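You operate a simulated robot arm through the tools that you are given. There is no shell and no other tool.

You are at the controls of a simulated robot arm. One attempt, no reset.

JOB
Draw the alu pulley from the motor with the puller and drop it in its bin.
Fine: clamp the motor first; let the puller down after; leave the fork in and the purple switch on lower.

It is judged by the outcome, as a careful person would: the job done as asked, and still so three seconds after it is handed in. It fails if anything else is knocked over, pushed out of place, dropped, spilled or broken.

ROBOT AND FRAMES
A 6-joint arm with a two-finger parallel gripper, fixed in place. Base frame: the origin is at the foot of the arm, x ahead of it, y to its left, z up; the work surface is at about z = 0. Lengths are in mm, angles in degrees, forces in N, time in s.
With the tool pointing down near the work surface it reaches from about 180 to 460 mm from the base axis. Its first joint turns from -70.0 to 70.0 degrees. Payload 1.9 kg.
Tool frame: the origin (TCP) lies between the finger pads and is the grasp point; the fingertips stand 23 mm ahead of it; z points along the fingers, y is the line along which they close. The gripper opens to 94 mm. The fingers are 38 mm wide and 10 mm thick; the gripper's body (54 by 96 mm) begins 39 mm behind the TCP.
Orientation is told as [roll, pitch, yaw] about the base's x, y, z axes, in that order, counted from this pose: with the fingers straight down and closing along the base's y, the tool's x points along the base's -x, its y along +y and its z along -z.

CONTROLS
- The arm moves only by the tool drive_tool. Its argument "series" is a list of rows, each a list of 6 numbers: the shift along the tool's x, y, z in mm, then the turn, a rotation vector about the tool's x, y, z in degrees. In form: [[x, y, z, ax, ay, az], ...]. A call has 1 to 20 rows; each row shifts and turns the commanded pose from where the row before left it, along the tool's axes as they then stand. "gripper" is the gripper command, from -1 (fully open) to 1 (shut), values between in proportion, set as the call begins (left out, the last holds). Each row takes 0.2 s and may step no farther than 50 mm and 8.6 degrees from the row before; otherwise, or with a gripper value out of range, the whole call is refused. A pose out of reach is approached as far as the arm can. The call stops where the force on the tool passes 90 N (or 10 N more than at its start, if that is more) or the arm is blocked; 0.2 s more then pass. Each finger travels about 108 mm/s and halts on what it meets, pressing with about 43 N; the grip force reading is that of the motor and also rises with nothing between the fingers. The clock runs only during rows and for 0.2 s after the last one: add rows that do not move to give the fingers time. It gives the time, the measured TCP pose, the force on the tool (base axes), the opening and the grip force at its end, in the units of the frame above (readings bear some noise), with the torque about the TCP (base axes, N m) and any sound that the robot's microphone picked up.
- Cameras (640 x 400 px; columns grow to the right, rows downward): "scene" is fixed at [56, 303.9, 443.9]; the picture's right is [-0.80, -0.59, 0.00], its down [-0.23, 0.31, -0.92] and it looks along [0.55, -0.74, -0.39] (base axes); focal length 289 px, centre (320, 200). "wrist" rides on the gripper at [87, 16, -74] in the tool frame; the picture's right is [-0.18, 0.98, 0.00], its down [-0.58, -0.11, -0.81] and it looks along [-0.79, -0.15, 0.59] (tool axes); focal length 243 px, centre (320, 200). There is no depth. A picture from a camera that has moved, and an enlarged one, comes with that camera's place and axes in the base frame and with its lens.
- get_image(camera): a new picture of that camera. The clock stands still meanwhile.
- enlarge(camera, box): a new picture of the part [left, top, right, bottom] of that camera's present view, enlarged. The clock stands still meanwhile.
- hand_in(): hands the job in; it is judged then, once.

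Nothing tells you positions but the pictures and the camera data. Unless the task says otherwise, let go and move clear before handing in.

The tools are called after ">>>" as a command line: name --pt "numbers of a row" for each row, then --argument value for the rest, lists and objects as JSON in quotes. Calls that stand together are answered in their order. drive_tool: Moves the arm, as the interface text tells. Its arguments: {"type":"object","properties":{"series":{"type":"array"},"gripper":{"type":"number"}},"required":["series"]} The other tools are called the same way: get_image (camera) takes a picture; enlarge (camera, box) takes an enlarged picture of a part of a camera's view; hand_in () hands the job in.

At the start:

```text
clock: 0.0
position: [281.1, -77.5, 320.7]
tool_rot: [0.0, 0.0, 0.2]
wrist_force: [-0.1, 0.7, 0.4]
wrist_torque: [0.02, 0.01, -0.01]
width: 93.9
grasp_force: 0.1
```

scene: 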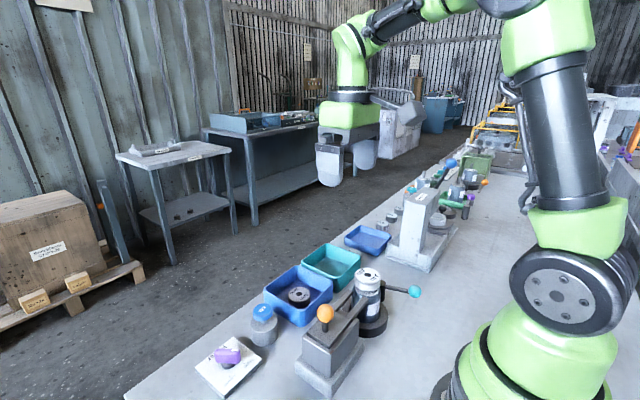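
wrist: 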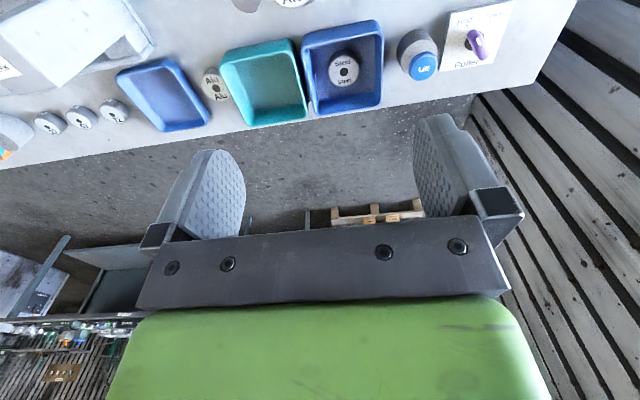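

I see a bench with a motor and puller station, several bins, a blue lift button and a purple switch. I'll take closer pictures before moving anything.

>>> enlarge --camera "scene" --box '[180, 220, 440, 400]'

>>> enlarge --camera "scene" --box '[340, 130, 520, 280]'

>>> enlarge --camera "wrist" --box '[0, 0, 320, 180]'

>>> enlarge --camera "wrist" --box '[260, 0, 580, 180]'

```text
2.22 times, centred on (310, 310) of scene
camera zoom: at [56.0, 303.9, 443.9], right [-0.8, -0.59, 0.0], down [-0.23, 0.31, -0.92], along [0.55, -0.74, -0.39], focal length 643 px, centre (342, -44)
```

zoom: 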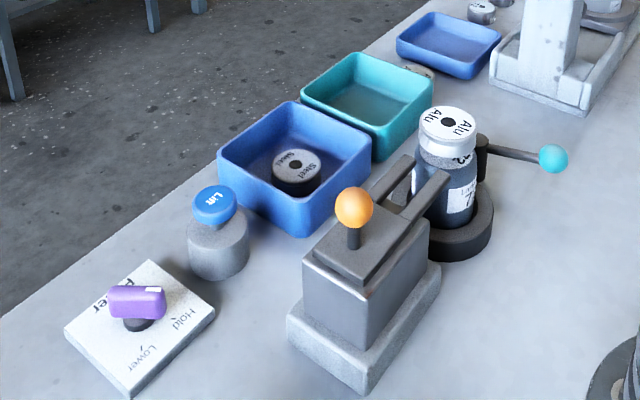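

```text
2.67 times, centred on (430, 205) of scene
camera zoom: at [56.0, 303.9, 443.9], right [-0.8, -0.59, 0.0], down [-0.23, 0.31, -0.92], along [0.55, -0.74, -0.39], focal length 771 px, centre (27, 187)
```

zoom: 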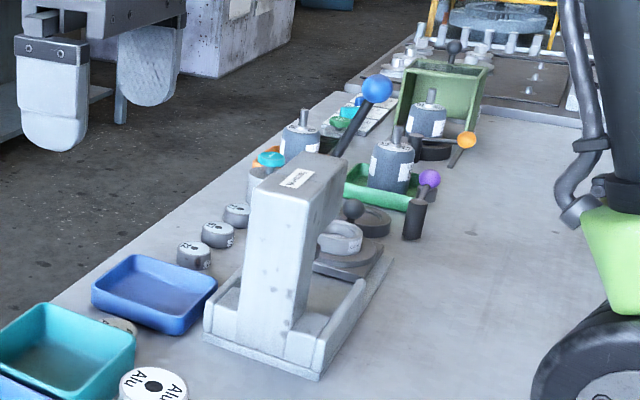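

```text
2.00 times, centred on (160, 90) of wrist
camera zoom: at [194.0, -61.5, 395.0], right [0.18, 0.98, 0.0], down [0.58, -0.11, 0.81], along [0.79, -0.15, -0.59], focal length 485 px, centre (640, 420)
```

zoom: 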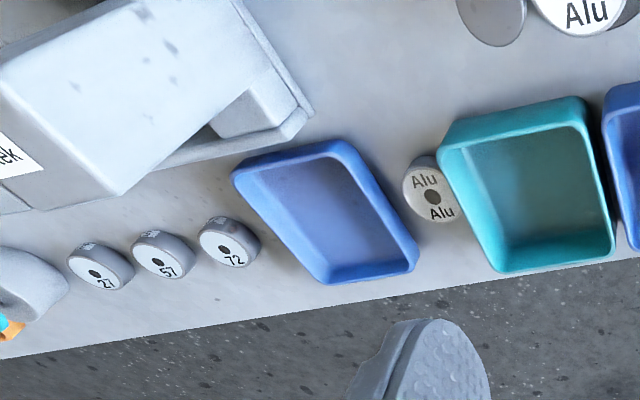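

```text
2.00 times, centred on (420, 90) of wrist
camera zoom: at [194.0, -61.5, 395.0], right [0.18, 0.98, 0.0], down [0.58, -0.11, 0.81], along [0.79, -0.15, -0.59], focal length 485 px, centre (120, 420)
```

zoom: 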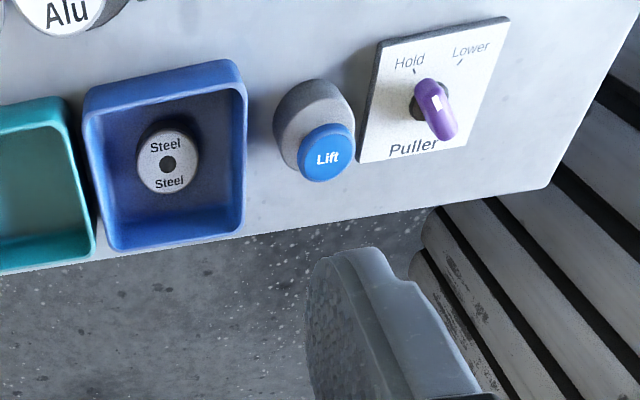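

The motor with the Alu pulley stands at roughly x 240, y -90, and the puller block with the orange knob is next to it. I'll pull the arm back and up so the wrist camera can see the station from above.

>>> drive_tool --pt "20 0 -10 0 0 0" --pt "20 0 -10 0 0 0" --pt "20 0 -10 0 0 0" --pt "20 0 -10 0 0 0" --pt "0 0 0 0 0 0"

>>> get_image --camera "wrist"

>>> get_image --camera "scene"

```text
clock: 1.2
position: [201.3, -78.8, 359.9]
tool_rot: [0.1, 0.0, 0.0]
wrist_force: [-1.0, 0.0, -0.6]
wrist_torque: [0.02, -0.04, 0.02]
width: 94.2
grasp_force: 0.1
```

```text
taken
camera wrist: at [113.8, -62.3, 435.0], right [0.18, 0.98, 0.0], down [0.58, -0.11, 0.81], along [0.79, -0.15, -0.59], focal length 243 px, centre (320, 200)
```

wrist: 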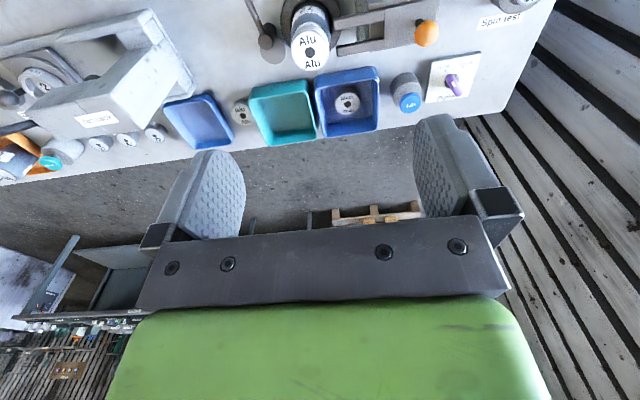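

```text
taken
```

scene: 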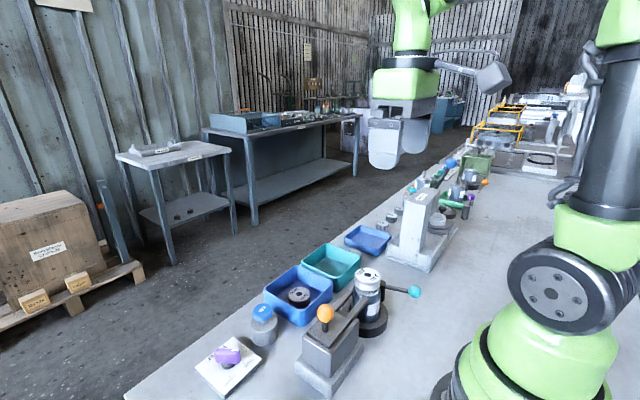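

>>> enlarge --camera "wrist" --box '[220, 0, 460, 150]'

>>> enlarge --camera "wrist" --box '[360, 0, 560, 125]'

>>> enlarge --camera "scene" --box '[280, 250, 440, 400]'

```text
2.67 times, centred on (340, 75) of wrist
camera zoom: at [113.8, -62.3, 435.0], right [0.18, 0.98, 0.0], down [0.58, -0.11, 0.81], along [0.79, -0.15, -0.59], focal length 647 px, centre (267, 533)
```

zoom: 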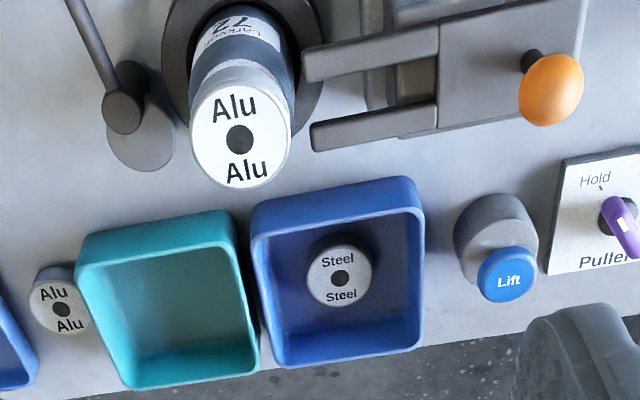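

```text
3.20 times, centred on (460, 62) of wrist
camera zoom: at [113.8, -62.3, 435.0], right [0.18, 0.98, 0.0], down [0.58, -0.11, 0.81], along [0.79, -0.15, -0.59], focal length 776 px, centre (-128, 640)
```

zoom: 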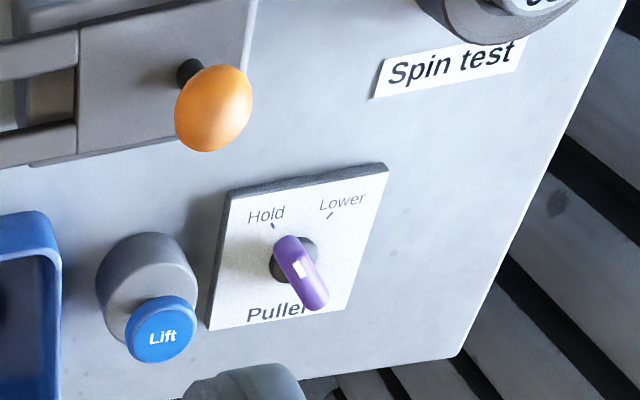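

```text
2.67 times, centred on (360, 325) of scene
camera zoom: at [56.0, 303.9, 443.9], right [-0.8, -0.59, 0.0], down [-0.23, 0.31, -0.92], along [0.55, -0.74, -0.39], focal length 771 px, centre (213, -133)
```

zoom: 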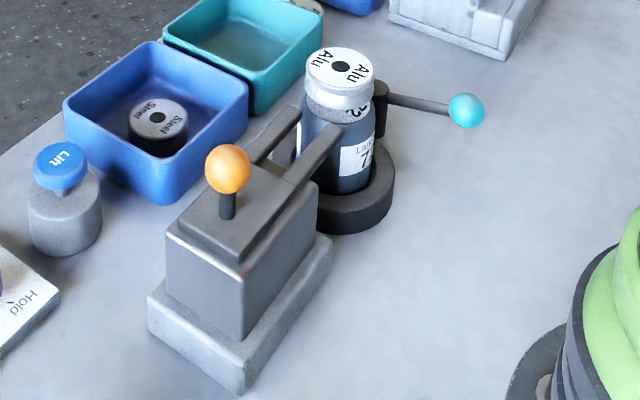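

The fork is drawn back, and its prong tips are just short of the Alu pulley at about (245, -100, 107). The orange knob is at about (244, 37, 122) and the clamp lever pivot is near (240, -162, 55). I'll look at the clamp lever from closer to overhead to learn which way it turns.

>>> drive_tool --pt "0 -30 0 0 8 0" --pt "0 -30 0 0 8 0" --pt "0 -20 0 0 0 0" --pt "0 0 0 0 0 0"

>>> get_image --camera "wrist"

>>> enlarge --camera "wrist" --box '[200, 0, 440, 150]'

>>> enlarge --camera "scene" --box '[340, 260, 436, 340]'

```text
clock: 2.2
position: [202.9, -159.5, 360.3]
tool_rot: [-0.1, 16.1, 0.1]
wrist_force: [-1.6, 0.2, 0.5]
wrist_torque: [0.02, 0.02, 0.0]
width: 93.8
grasp_force: 0.1
```

```text
taken
camera wrist: at [139.3, -143.2, 456.5], right [0.18, 0.98, -0.05], down [0.78, -0.11, 0.61], along [0.6, -0.15, -0.79], focal length 243 px, centre (320, 200)
```

wrist: 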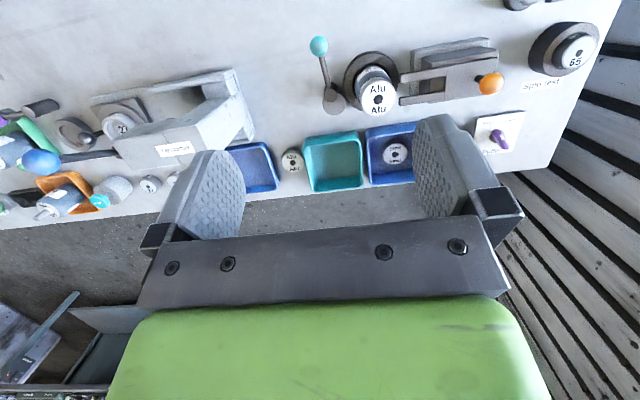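

```text
2.67 times, centred on (320, 75) of wrist
camera zoom: at [139.3, -143.2, 456.5], right [0.18, 0.98, -0.05], down [0.78, -0.11, 0.61], along [0.6, -0.15, -0.79], focal length 647 px, centre (320, 533)
```

zoom: 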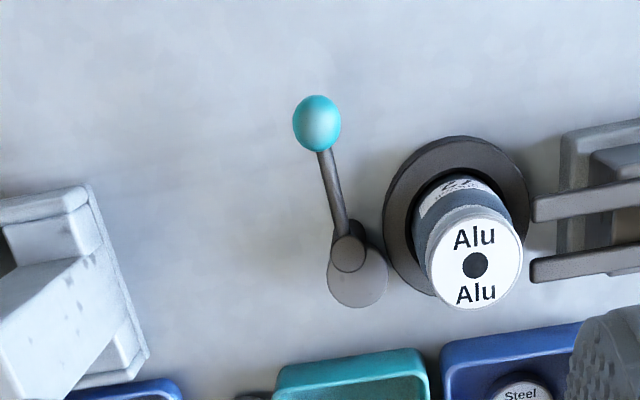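

```text
5.00 times, centred on (388, 300) of scene
camera zoom: at [56.0, 303.9, 443.9], right [-0.8, -0.59, 0.0], down [-0.23, 0.31, -0.92], along [0.55, -0.74, -0.39], focal length 1446 px, centre (-20, -300)
```

zoom: 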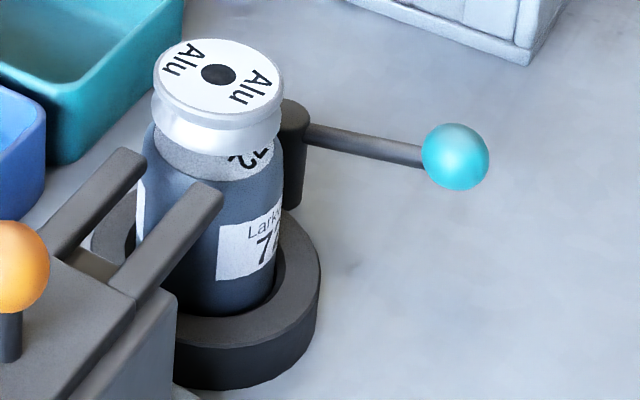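

The lever points toward the base, with its teal ball at about (174, -171, 57) and its pivot at about (240, -163). I think the eccentric cam swings toward the motor when the ball goes toward -y. I'll straighten the tool and drop lower to get a better look.

>>> drive_tool --pt "0 0 0 0 -8 0" --pt "0 0 0 0 -8 0" --pt "10 -4 40 0 0 0" --pt "10 -4 40 0 0 0" --pt "8 -3 40 0 0 0" --pt "0 0 40 0 0 0" --pt "0 0 0 0 0 0"

>>> get_image --camera "wrist"

>>> enlarge --camera "wrist" --box '[240, 0, 440, 125]'

>>> get_image --camera "scene"

```text
clock: 3.8
position: [175.7, -171.5, 201.1]
tool_rot: [0.0, -0.1, -0.1]
wrist_force: [-0.1, -0.6, 0.0]
wrist_torque: [0.02, -0.02, 0.03]
width: 94.0
grasp_force: 0.1
```

```text
taken
camera wrist: at [88.7, -153.6, 275.7], right [0.18, 0.98, 0.0], down [0.58, -0.11, 0.81], along [0.79, -0.15, -0.59], focal length 243 px, centre (320, 200)
```

wrist: 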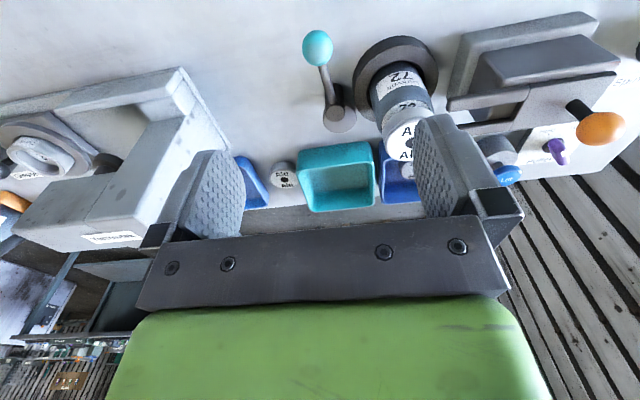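

```text
3.20 times, centred on (340, 62) of wrist
camera zoom: at [88.7, -153.6, 275.7], right [0.18, 0.98, 0.0], down [0.58, -0.11, 0.81], along [0.79, -0.15, -0.59], focal length 776 px, centre (256, 640)
```

zoom: 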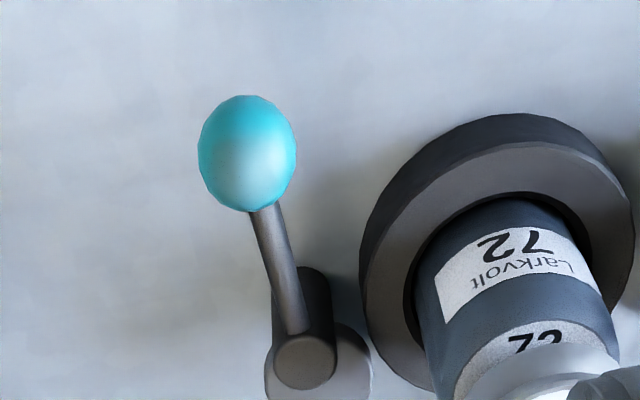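

```text
taken
```

scene: 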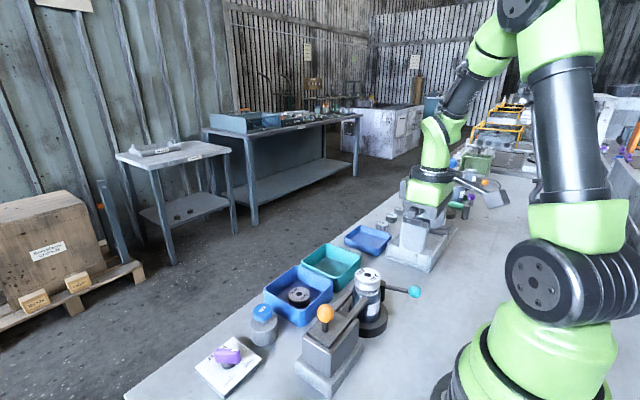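

The cam disc sits low on the post and currently points to +x. Swinging the ball toward -y will turn the cam into the motor, so that is the clamping direction. I'll lower the part-closed gripper around the ball.

>>> drive_tool --pt "0 0 0 0 0 0" --pt "0.5 0 35 0 0 0" --pt "0.5 0 35 0 0 0" --pt "0 0 35 0 0 0" --pt "0 0 30 0 0 0" --pt "0 0 6 0 0 0" --pt "0 0 0 0 0 0" --gripper -0.1

>>> get_image --camera "wrist"

>>> get_image --camera "scene"

```text
clock: 5.4
position: [171.9, -169.5, 59.4]
tool_rot: [0.0, 0.1, 0.0]
wrist_force: [0.5, 0.0, 0.1]
wrist_torque: [0.03, 0.0, 0.04]
width: 51.6
grasp_force: 0.1
```

```text
taken
camera wrist: at [84.7, -152.4, 134.4], right [0.18, 0.98, 0.0], down [0.58, -0.11, 0.81], along [0.79, -0.15, -0.59], focal length 243 px, centre (320, 200)
```

wrist: 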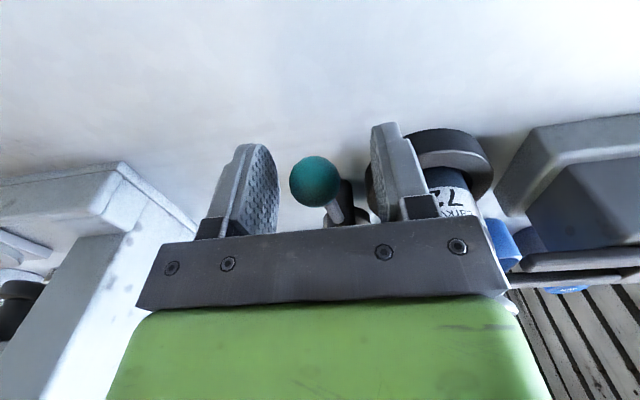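

```text
taken
```

scene: 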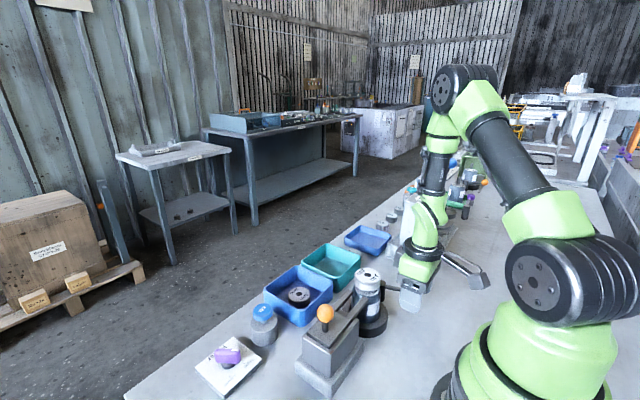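

The ball is between the fingers. I'll close to a loose cage around it and start swinging the lever counter-clockwise seen from above, toward -y, turning the gripper with it.

>>> drive_tool --pt "0 -1 0 0 0 0" --pt "0 0 0 0 0 0" --pt "-1.8 -9.2 0 0 0 -8" --pt "-1.8 -9.2 0 0 0 -8" --pt "-1.8 -9.2 0 0 0 -8" --pt "0 0 0 0 0 0" --gripper 0.38

>>> get_image --camera "wrist"

>>> get_image --camera "scene"

```text
clock: 6.8
position: [181.4, -194.7, 59.6]
tool_rot: [0.0, 0.0, 24.3]
wrist_force: [0.0, -0.3, 0.9]
wrist_torque: [0.01, 0.0, 0.01]
width: 29.2
grasp_force: 0.4
```

```text
taken
camera wrist: at [95.6, -216.2, 133.7], right [-0.23, 0.97, 0.0], down [0.57, 0.14, 0.81], along [0.78, 0.19, -0.59], focal length 243 px, centre (320, 200)
```

wrist: 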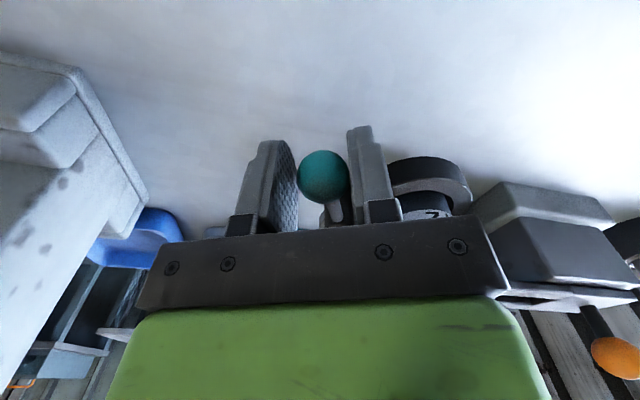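

```text
taken
```

scene: 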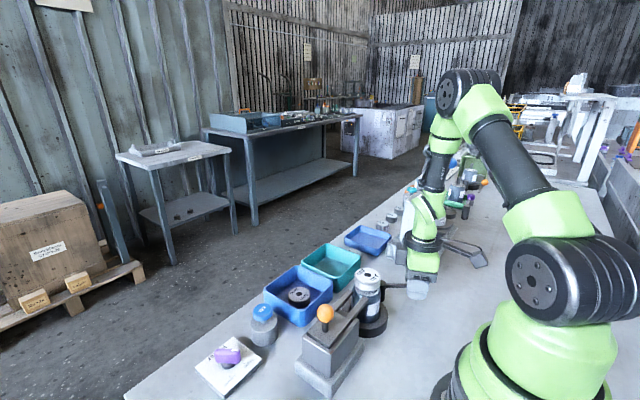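

The lever is moving freely and the ball stays in the cage. I'll keep swinging.

>>> drive_tool --pt "-1.8 -9.2 0 0 0 -8" --pt "-1.8 -9.2 0 0 0 -8" --pt "-1.8 -9.2 0 0 0 -8" --pt "0 0 0 0 0 0"

>>> get_image --camera "wrist"

```text
clock: 7.8
position: [200.5, -216.3, 59.4]
tool_rot: [0.0, 0.1, 48.1]
wrist_force: [-0.5, 0.9, 0.2]
wrist_torque: [0.04, -0.02, -0.03]
width: 29.4
grasp_force: 0.5
```

```text
taken
camera wrist: at [129.7, -270.3, 133.5], right [-0.61, 0.79, 0.0], down [0.47, 0.36, 0.81], along [0.64, 0.49, -0.59], focal length 243 px, centre (320, 200)
```

wrist: 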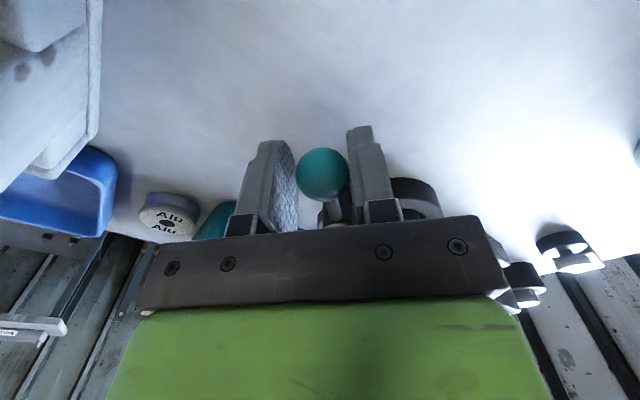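

>>> drive_tool --pt "-1.8 -9.2 0 0 0 -8" --pt "-1.8 -9.2 0 0 0 -8" --pt "0 0 0 0 0 0"

>>> get_image --camera "wrist"

>>> get_image --camera "scene"

```text
clock: 8.6
position: [216.3, -226.1, 59.2]
tool_rot: [0.1, 0.0, 64.2]
wrist_force: [0.2, 0.1, -0.6]
wrist_torque: [-0.03, -0.03, 0.01]
width: 29.7
grasp_force: 0.3
```

```text
taken
camera wrist: at [163.7, -296.0, 133.8], right [-0.8, 0.59, 0.0], down [0.35, 0.48, 0.81], along [0.48, 0.65, -0.59], focal length 243 px, centre (320, 200)
```

wrist: 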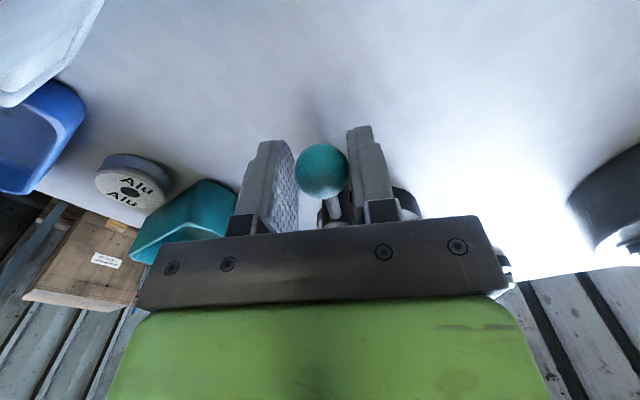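

```text
taken
```

scene: 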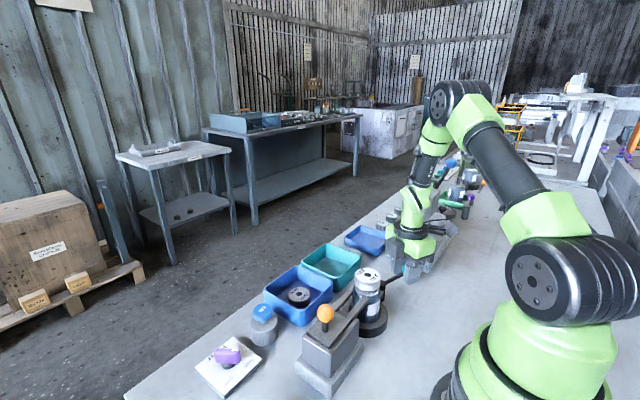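

The press column stands near y -316, and turning further would bring the wrist camera close to it. I'll stop yawing and push the ball the rest of the way with plain shifts.

>>> drive_tool --pt "-1.7 -9.2 0 0 0 0" --pt "-1.5 -4.5 0 0 0 0" --pt "0 0 0 0 0 0" --gripper 0.3

>>> get_image --camera "wrist"

>>> get_image --camera "scene"

```text
clock: 9.4
position: [230.4, -229.2, 60.2]
tool_rot: [-0.1, 0.0, 64.2]
wrist_force: [-0.2, 0.0, 0.5]
wrist_torque: [-0.04, -0.02, 0.0]
width: 33.1
grasp_force: 0.2
```

```text
taken
camera wrist: at [177.8, -299.0, 133.9], right [-0.8, 0.6, 0.0], down [0.35, 0.47, 0.81], along [0.48, 0.65, -0.59], focal length 243 px, centre (320, 200)
```

wrist: 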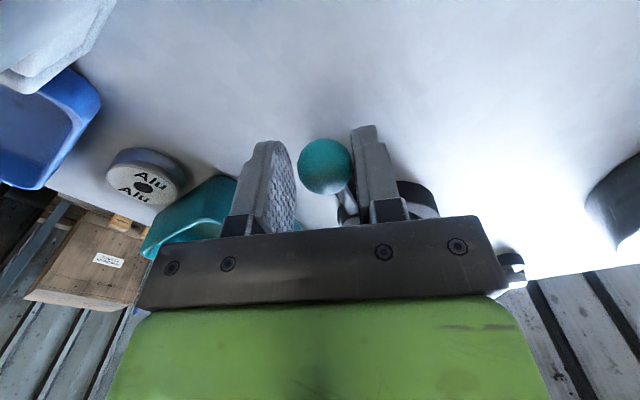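

```text
taken
```

scene: 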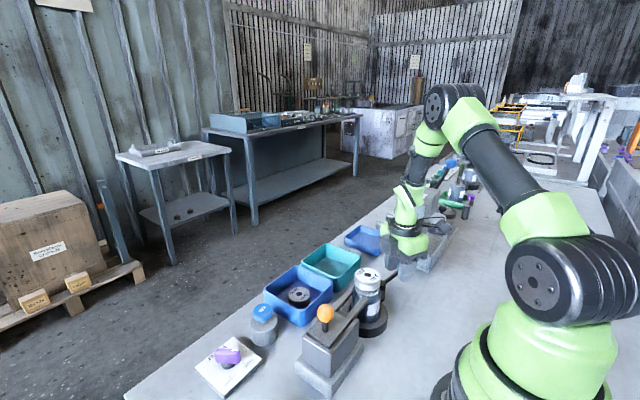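

>>> drive_tool --pt "-1.5 -4.5 0 0 0 0" --pt "-2 -4.3 0 0 0 0" --pt "0 0 0 0 0 0"

>>> enlarge --camera "wrist" --box '[220, 100, 460, 250]'

>>> enlarge --camera "scene" --box '[340, 180, 500, 320]'

```text
clock: 10.2
position: [242.4, -231.2, 60.1]
tool_rot: [0.0, -0.1, 64.1]
wrist_force: [-1.3, -0.2, 0.1]
wrist_torque: [0.01, 0.01, 0.02]
width: 33.2
grasp_force: 0.7
```

```text
2.67 times, centred on (340, 175) of wrist
camera zoom: at [188.2, -299.7, 134.3], right [-0.8, 0.6, 0.0], down [0.35, 0.48, 0.81], along [0.48, 0.65, -0.59], focal length 647 px, centre (267, 267)
```

zoom: 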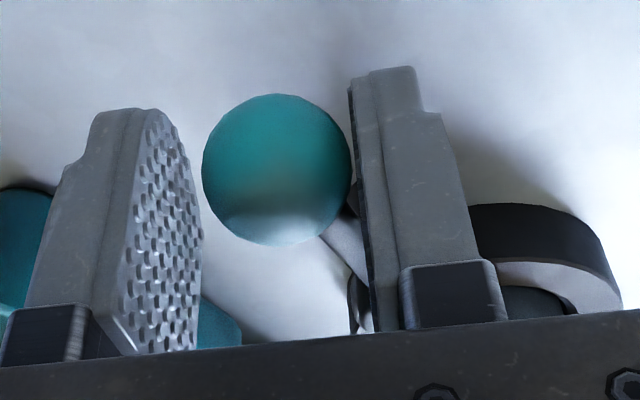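

```text
2.86 times, centred on (420, 250) of scene
camera zoom: at [56.0, 303.9, 443.9], right [-0.8, -0.59, 0.0], down [-0.23, 0.31, -0.92], along [0.55, -0.74, -0.39], focal length 826 px, centre (34, 57)
```

zoom: 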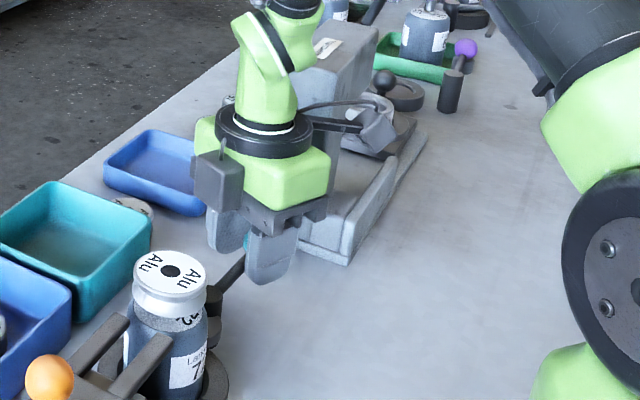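

The lever is at about 80° with no resistance yet, and there is still clearance to the press. I'll push on in small steps until it stops.

>>> drive_tool --pt "-2.1 -4.2 0 0 0 0" --pt "-2.1 -4.2 0 0 0 0" --pt "0 0 0 0 0 0"

>>> enlarge --camera "wrist" --box '[220, 100, 460, 250]'

>>> enlarge --camera "scene" --box '[340, 180, 500, 320]'

```text
clock: 11.0
position: [248.7, -228.5, 58.3]
tool_rot: [0.1, 0.0, 64.2]
wrist_force: [-30.7, -12.1, 0.8]
wrist_torque: [-0.1, 0.38, 0.95]
width: 43.2
grasp_force: 11.3
```

```text
2.67 times, centred on (340, 175) of wrist
camera zoom: at [196.0, -299.3, 133.1], right [-0.8, 0.59, 0.0], down [0.35, 0.47, 0.81], along [0.48, 0.65, -0.59], focal length 647 px, centre (267, 267)
```

zoom: 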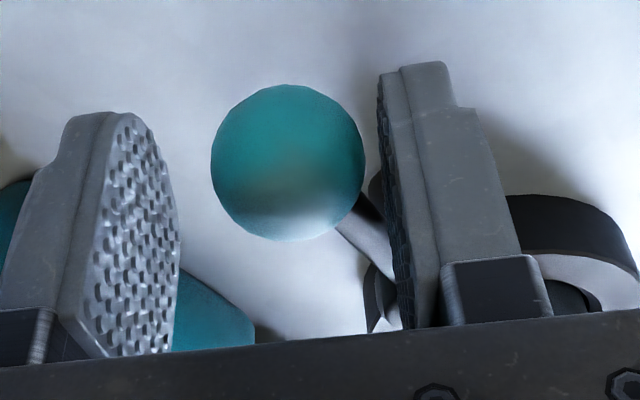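

```text
2.86 times, centred on (420, 250) of scene
camera zoom: at [56.0, 303.9, 443.9], right [-0.8, -0.59, 0.0], down [-0.23, 0.31, -0.92], along [0.55, -0.74, -0.39], focal length 826 px, centre (34, 57)
```

zoom: 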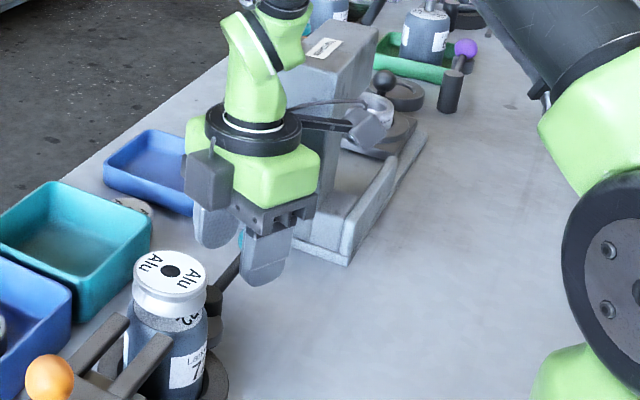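

The lever now resists with about 30 N and the fingers are being pushed apart, so it has reached its stop. I'll back off, open, lift clear and inspect.

>>> drive_tool --pt "3 6 0 0 0 0" --pt "0 0 0 0 0 0" --pt "0 0 -35 0 0 0" --pt "0 0 -40 0 0 0" --pt "0 0 -40 0 0 0" --pt "0 0 -40 0 0 0" --pt "0 0 0 0 0 0" --gripper -0.3

>>> get_image --camera "wrist"

>>> enlarge --camera "scene" --box '[340, 220, 468, 320]'

```text
clock: 12.6
position: [243.6, -228.5, 215.0]
tool_rot: [0.0, 0.1, 64.1]
wrist_force: [-0.5, 0.3, 0.5]
wrist_torque: [0.03, -0.02, -0.01]
width: 60.9
grasp_force: 0.0
```

```text
taken
camera wrist: at [190.5, -298.5, 290.1], right [-0.8, 0.59, 0.0], down [0.35, 0.48, 0.81], along [0.48, 0.65, -0.59], focal length 243 px, centre (320, 200)
```

wrist: 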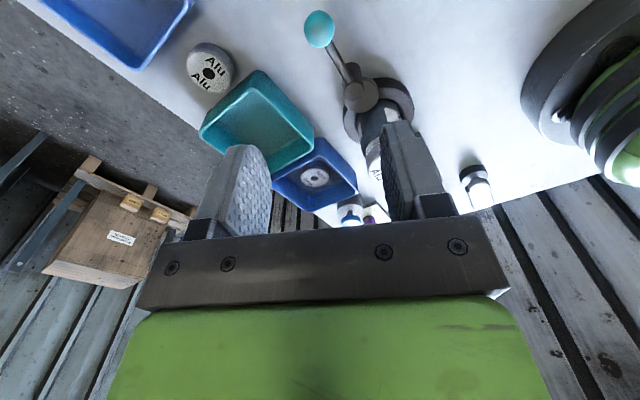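

```text
4.00 times, centred on (404, 270) of scene
camera zoom: at [56.0, 303.9, 443.9], right [-0.8, -0.59, 0.0], down [-0.23, 0.31, -0.92], along [0.55, -0.74, -0.39], focal length 1157 px, centre (-16, -80)
```

zoom: 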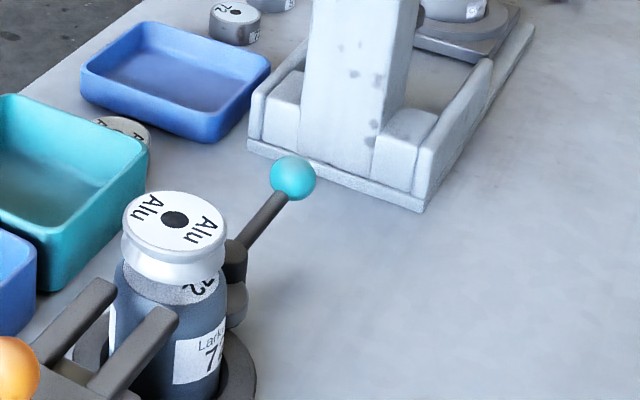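

>>> enlarge --camera "wrist" --box '[280, 0, 440, 200]'

>>> enlarge --camera "scene" --box '[345, 250, 425, 330]'

```text
2.00 times, centred on (360, 100) of wrist
camera zoom: at [190.5, -298.5, 290.1], right [-0.8, 0.59, 0.0], down [0.35, 0.48, 0.81], along [0.48, 0.65, -0.59], focal length 485 px, centre (240, 400)
```

zoom: 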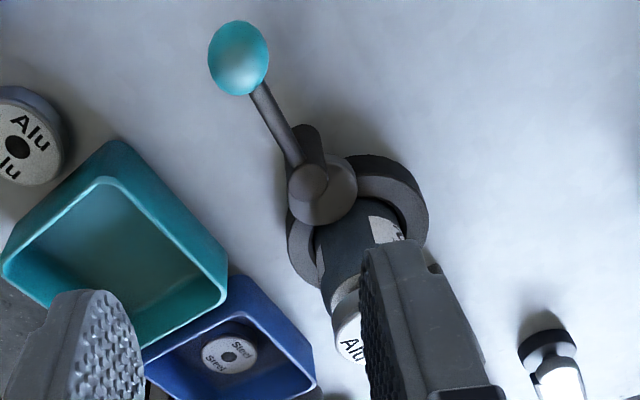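

```text
5.00 times, centred on (385, 290) of scene
camera zoom: at [56.0, 303.9, 443.9], right [-0.8, -0.59, 0.0], down [-0.23, 0.31, -0.92], along [0.55, -0.74, -0.39], focal length 1446 px, centre (-5, -250)
```

zoom: 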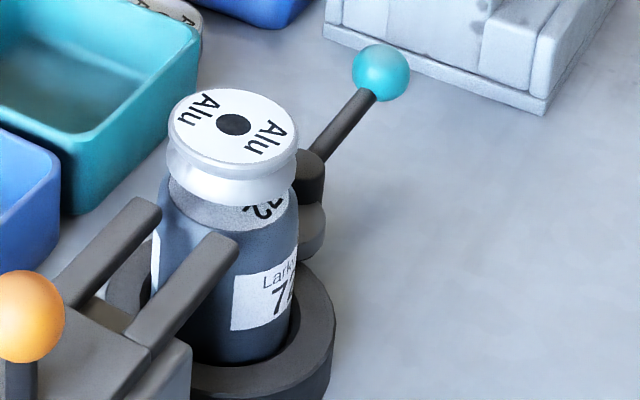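

The cam now bears on the motor and the lever points to -y at its stop, so the motor is clamped. Next I'll raise the tool, turn it back to yaw 0 and go above the orange fork knob.

>>> drive_tool --pt "0 0 -5 0 0 8" --pt "0 0 -5 0 0 8" --pt "0 0 -5 0 0 8" --pt "0 0 -5 0 0 8" --pt "0 0 -5 0 0 8" --pt "0 0 -5 0 0 8" --pt "0 0 -5 0 0 8" --pt "0 0 0 0 0 8" --pt "0 44 0 0 0 0" --pt "0 44 0 0 0 0" --pt "0 44 0 0 0 0" --pt "0 44 0 0 0 0" --pt "0 44 0 0 0 0" --pt "0 44 0 0 0 0" --pt "0 0 0 0 0 0"

>>> get_image --camera "wrist"

>>> get_image --camera "scene"

```text
clock: 15.8
position: [244.3, 34.4, 251.5]
tool_rot: [0.1, -0.1, 0.1]
wrist_force: [0.5, -0.9, 0.2]
wrist_torque: [0.01, -0.01, 0.02]
width: 61.0
grasp_force: 0.1
```

```text
taken
camera wrist: at [157.6, 50.7, 326.3], right [0.18, 0.98, 0.0], down [0.58, -0.11, 0.81], along [0.79, -0.15, -0.59], focal length 243 px, centre (320, 200)
```

wrist: 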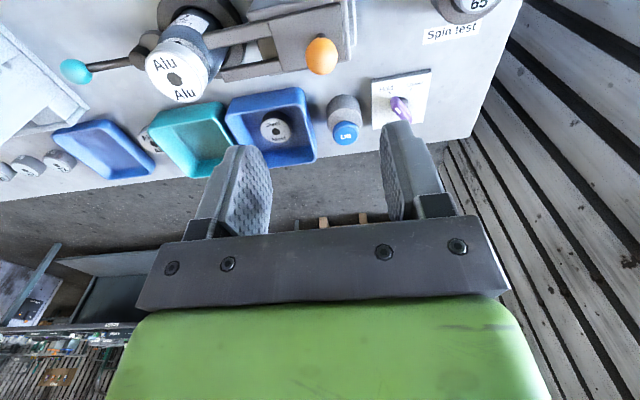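

```text
taken
```

scene: 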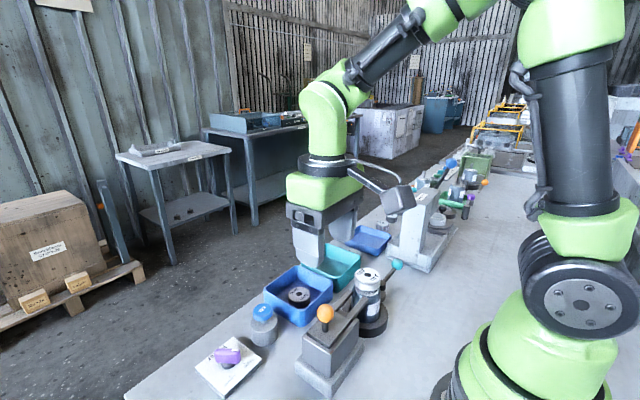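

>>> enlarge --camera "wrist" --box '[130, 0, 370, 150]'

>>> enlarge --camera "scene" --box '[290, 260, 400, 400]'

```text
2.67 times, centred on (250, 75) of wrist
camera zoom: at [157.6, 50.7, 326.3], right [0.18, 0.98, 0.0], down [0.58, -0.11, 0.81], along [0.79, -0.15, -0.59], focal length 647 px, centre (507, 533)
```

zoom: 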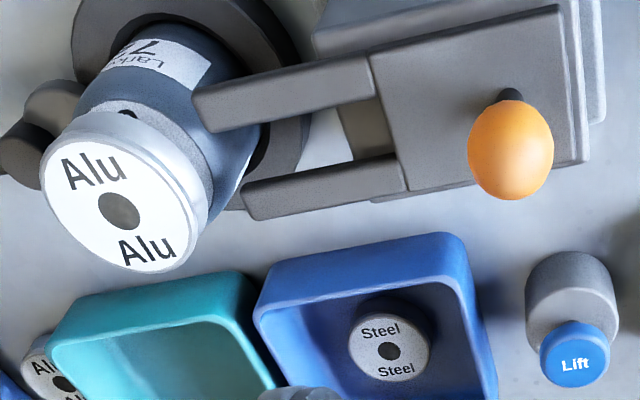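

```text
2.86 times, centred on (345, 330) of scene
camera zoom: at [56.0, 303.9, 443.9], right [-0.8, -0.59, 0.0], down [-0.23, 0.31, -0.92], along [0.55, -0.74, -0.39], focal length 826 px, centre (249, -171)
```

zoom: 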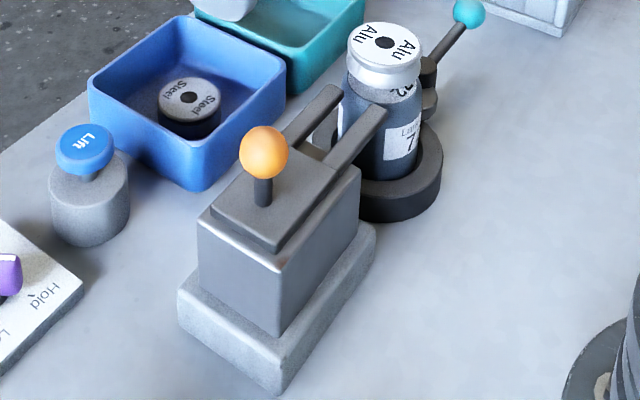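

The knob is at about (243.5, 36, 122) and the fork prongs line up on either side of the pulley neck. I'll bring the gripper down around the knob.

>>> drive_tool --pt "0.8 1.5 35 0 0 0" --pt "0 0 35 0 0 0" --pt "0 0 35 0 0 0" --pt "0 0 18 0 0 0" --pt "0 0 0 0 0 0" --gripper -0.3

>>> get_image --camera "wrist"

>>> enlarge --camera "scene" --box '[240, 220, 440, 400]'

```text
clock: 17.0
position: [241.8, 35.6, 127.5]
tool_rot: [0.0, 0.0, 0.1]
wrist_force: [-0.3, -0.4, 0.7]
wrist_torque: [0.03, 0.0, -0.01]
width: 61.0
grasp_force: 0.0
```

```text
taken
camera wrist: at [155.2, 52.2, 202.1], right [0.18, 0.98, 0.0], down [0.58, -0.11, 0.81], along [0.79, -0.15, -0.59], focal length 243 px, centre (320, 200)
```

wrist: 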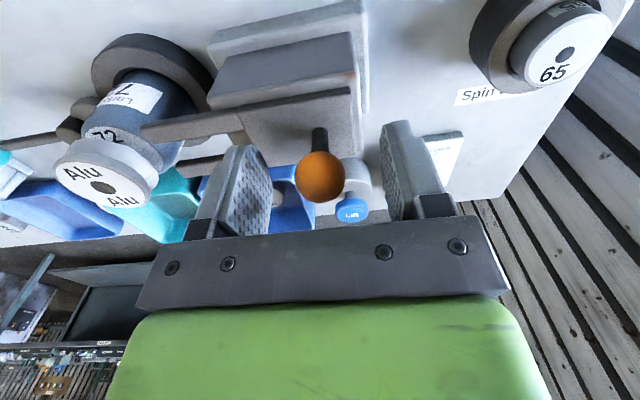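

```text
2.22 times, centred on (340, 310) of scene
camera zoom: at [56.0, 303.9, 443.9], right [-0.8, -0.59, 0.0], down [-0.23, 0.31, -0.92], along [0.55, -0.74, -0.39], focal length 643 px, centre (276, -44)
```

zoom: 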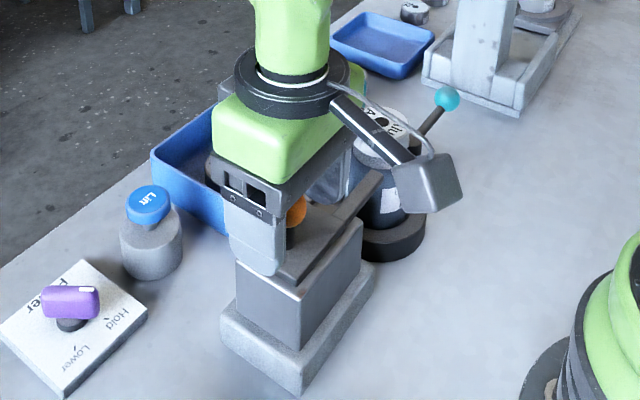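

The knob is centred between the fingers. I'll cage it loosely and push the fork in toward -y.

>>> drive_tool --pt "0 0 0 0 0 0" --pt "0 0 0 0 0 0" --pt "0 -8 0 0 0 0" --pt "0 -8 0 0 0 0" --pt "0 -8 0 0 0 0" --pt "0 -8 0 0 0 0" --pt "0 0 0 0 0 0" --gripper 0.38

>>> get_image --camera "wrist"

>>> enlarge --camera "scene" --box '[240, 220, 440, 400]'

```text
clock: 18.6
position: [241.9, 2.8, 126.7]
tool_rot: [0.0, 0.0, 0.1]
wrist_force: [-0.4, 0.6, 0.3]
wrist_torque: [0.04, 0.0, -0.02]
width: 29.6
grasp_force: 0.2
```

```text
taken
camera wrist: at [154.8, 20.3, 201.3], right [0.18, 0.98, 0.0], down [0.58, -0.11, 0.81], along [0.79, -0.15, -0.59], focal length 243 px, centre (320, 200)
```

wrist: 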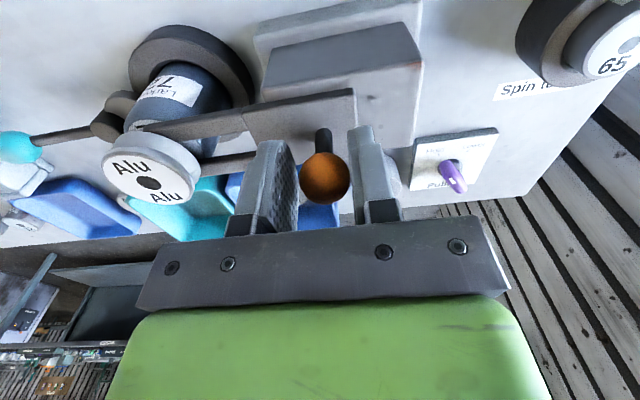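

```text
2.22 times, centred on (340, 310) of scene
camera zoom: at [56.0, 303.9, 443.9], right [-0.8, -0.59, 0.0], down [-0.23, 0.31, -0.92], along [0.55, -0.74, -0.39], focal length 643 px, centre (276, -44)
```

zoom: 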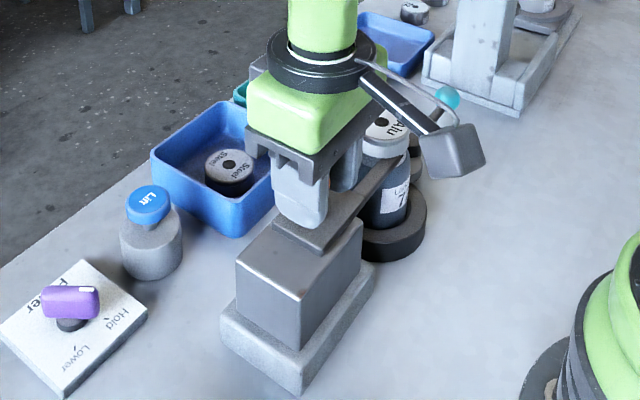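

The fork slides freely and is passing under the pulley. I'll continue until it stops.

>>> drive_tool --pt "0 -6 0 0 0 0" --pt "0 -6 0 0 0 0" --pt "0 -4 0 0 0 0" --pt "0 0 0 0 0 0"

>>> get_image --camera "wrist"

```text
clock: 19.6
position: [242.3, -11.0, 126.9]
tool_rot: [0.0, -0.1, 0.1]
wrist_force: [0.2, 1.5, 0.2]
wrist_torque: [-0.03, -0.03, 0.0]
width: 29.6
grasp_force: 0.7
```

```text
taken
camera wrist: at [155.6, 4.8, 201.4], right [0.18, 0.98, 0.0], down [0.58, -0.11, 0.81], along [0.79, -0.15, -0.59], focal length 243 px, centre (320, 200)
```

wrist: 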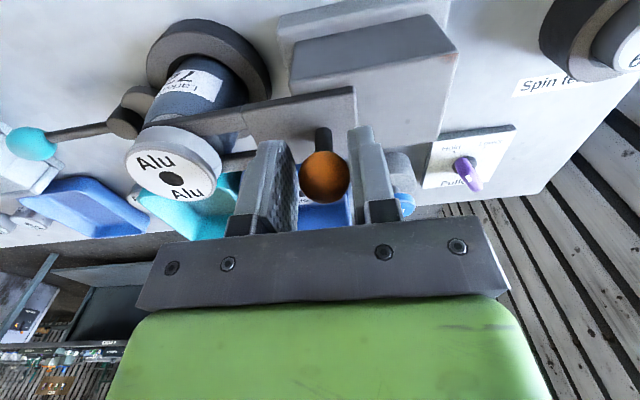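

>>> drive_tool --pt "0 -4 0 0 0 0" --pt "0 -4 0 0 0 0" --pt "0 0 0 0 0 0"

>>> enlarge --camera "wrist" --box '[80, 0, 400, 220]'

>>> enlarge --camera "scene" --box '[300, 240, 420, 350]'

```text
clock: 20.4
position: [243.2, -19.4, 127.4]
tool_rot: [0.0, -0.1, 0.0]
wrist_force: [3.3, 13.4, 4.6]
wrist_torque: [0.12, 0.0, 0.0]
width: 35.0
grasp_force: 6.7
```

```text
1.82 times, centred on (240, 110) of wrist
camera zoom: at [155.3, -2.8, 201.1], right [0.18, 0.98, 0.0], down [0.58, -0.11, 0.81], along [0.79, -0.15, -0.59], focal length 441 px, centre (466, 364)
```

zoom: 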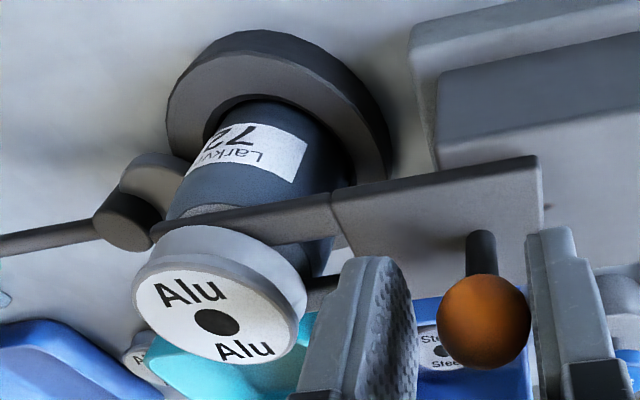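

```text
3.64 times, centred on (360, 295) of scene
camera zoom: at [56.0, 303.9, 443.9], right [-0.8, -0.59, 0.0], down [-0.23, 0.31, -0.92], along [0.55, -0.74, -0.39], focal length 1052 px, centre (174, -146)
```

zoom: 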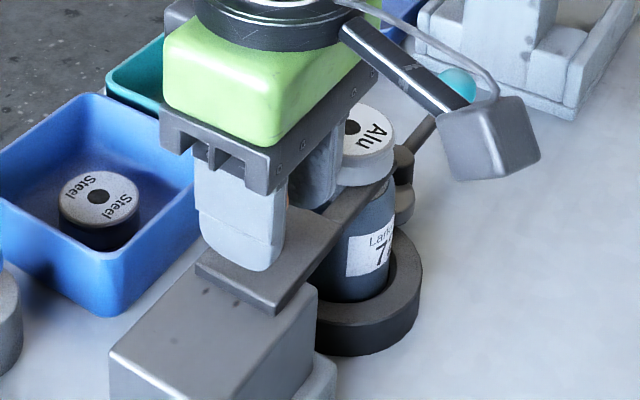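

>>> drive_tool --pt "0 -3 0 0 0 0" --pt "0 0 0 0 0 0"

>>> get_image --camera "wrist"

```text
clock: 21.0
position: [242.8, -22.1, 126.8]
tool_rot: [0.0, -0.1, 0.1]
wrist_force: [10.5, 23.9, -2.9]
wrist_torque: [0.05, -0.08, -0.15]
width: 40.2
grasp_force: 12.4
```

```text
taken
camera wrist: at [155.3, -5.4, 201.3], right [0.18, 0.98, 0.0], down [0.58, -0.11, 0.81], along [0.79, -0.15, -0.59], focal length 243 px, centre (320, 200)
```

wrist: 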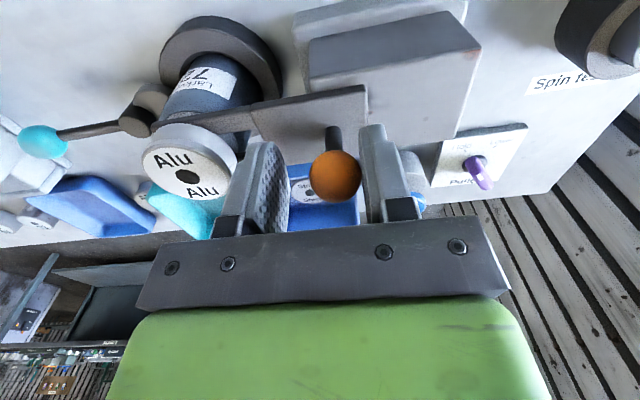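

The knob no longer moves and the fingers are being forced open, so the fork is fully in at its stop. I'll let go and rise to look at the Lift button and the switch.

>>> drive_tool --pt "0 6 0 0 0 0" --pt "0 0 0 0 0 0" --pt "0 0 -30 0 0 0" --pt "0 0 -40 0 0 0" --pt "0 0 -40 0 0 0" --pt "0 0 -20 0 0 0" --pt "0 0 0 0 0 0" --gripper -0.2

>>> get_image --camera "wrist"

>>> enlarge --camera "wrist" --box '[260, 0, 500, 150]'

>>> enlarge --camera "scene" --box '[180, 240, 420, 400]'

```text
clock: 22.6
position: [241.4, -17.0, 257.8]
tool_rot: [-0.1, -0.1, 0.1]
wrist_force: [-0.4, 0.7, -0.5]
wrist_torque: [0.0, -0.02, 0.0]
width: 56.6
grasp_force: 0.1
```

```text
taken
camera wrist: at [154.8, 0.5, 332.1], right [0.18, 0.98, 0.0], down [0.58, -0.11, 0.81], along [0.79, -0.15, -0.59], focal length 243 px, centre (320, 200)
```

wrist: 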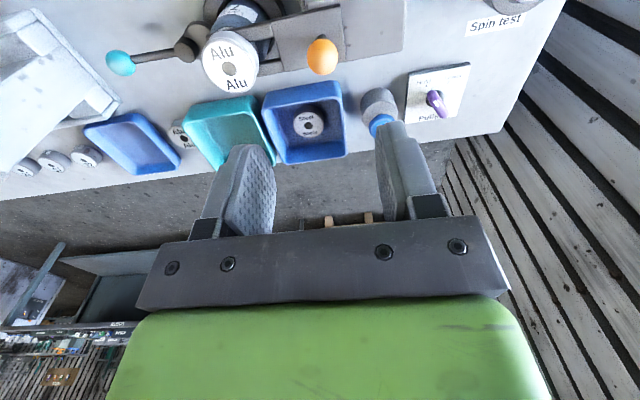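

```text
2.67 times, centred on (380, 75) of wrist
camera zoom: at [154.8, 0.5, 332.1], right [0.18, 0.98, 0.0], down [0.58, -0.11, 0.81], along [0.79, -0.15, -0.59], focal length 647 px, centre (160, 533)
```

zoom: 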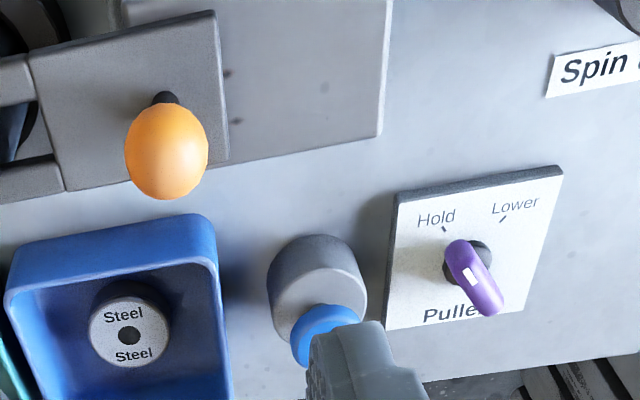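

```text
2.50 times, centred on (300, 320) of scene
camera zoom: at [56.0, 303.9, 443.9], right [-0.8, -0.59, 0.0], down [-0.23, 0.31, -0.92], along [0.55, -0.74, -0.39], focal length 723 px, centre (370, -100)
```

zoom: 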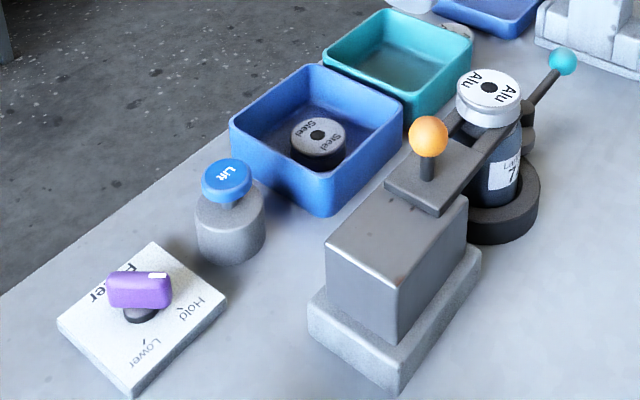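

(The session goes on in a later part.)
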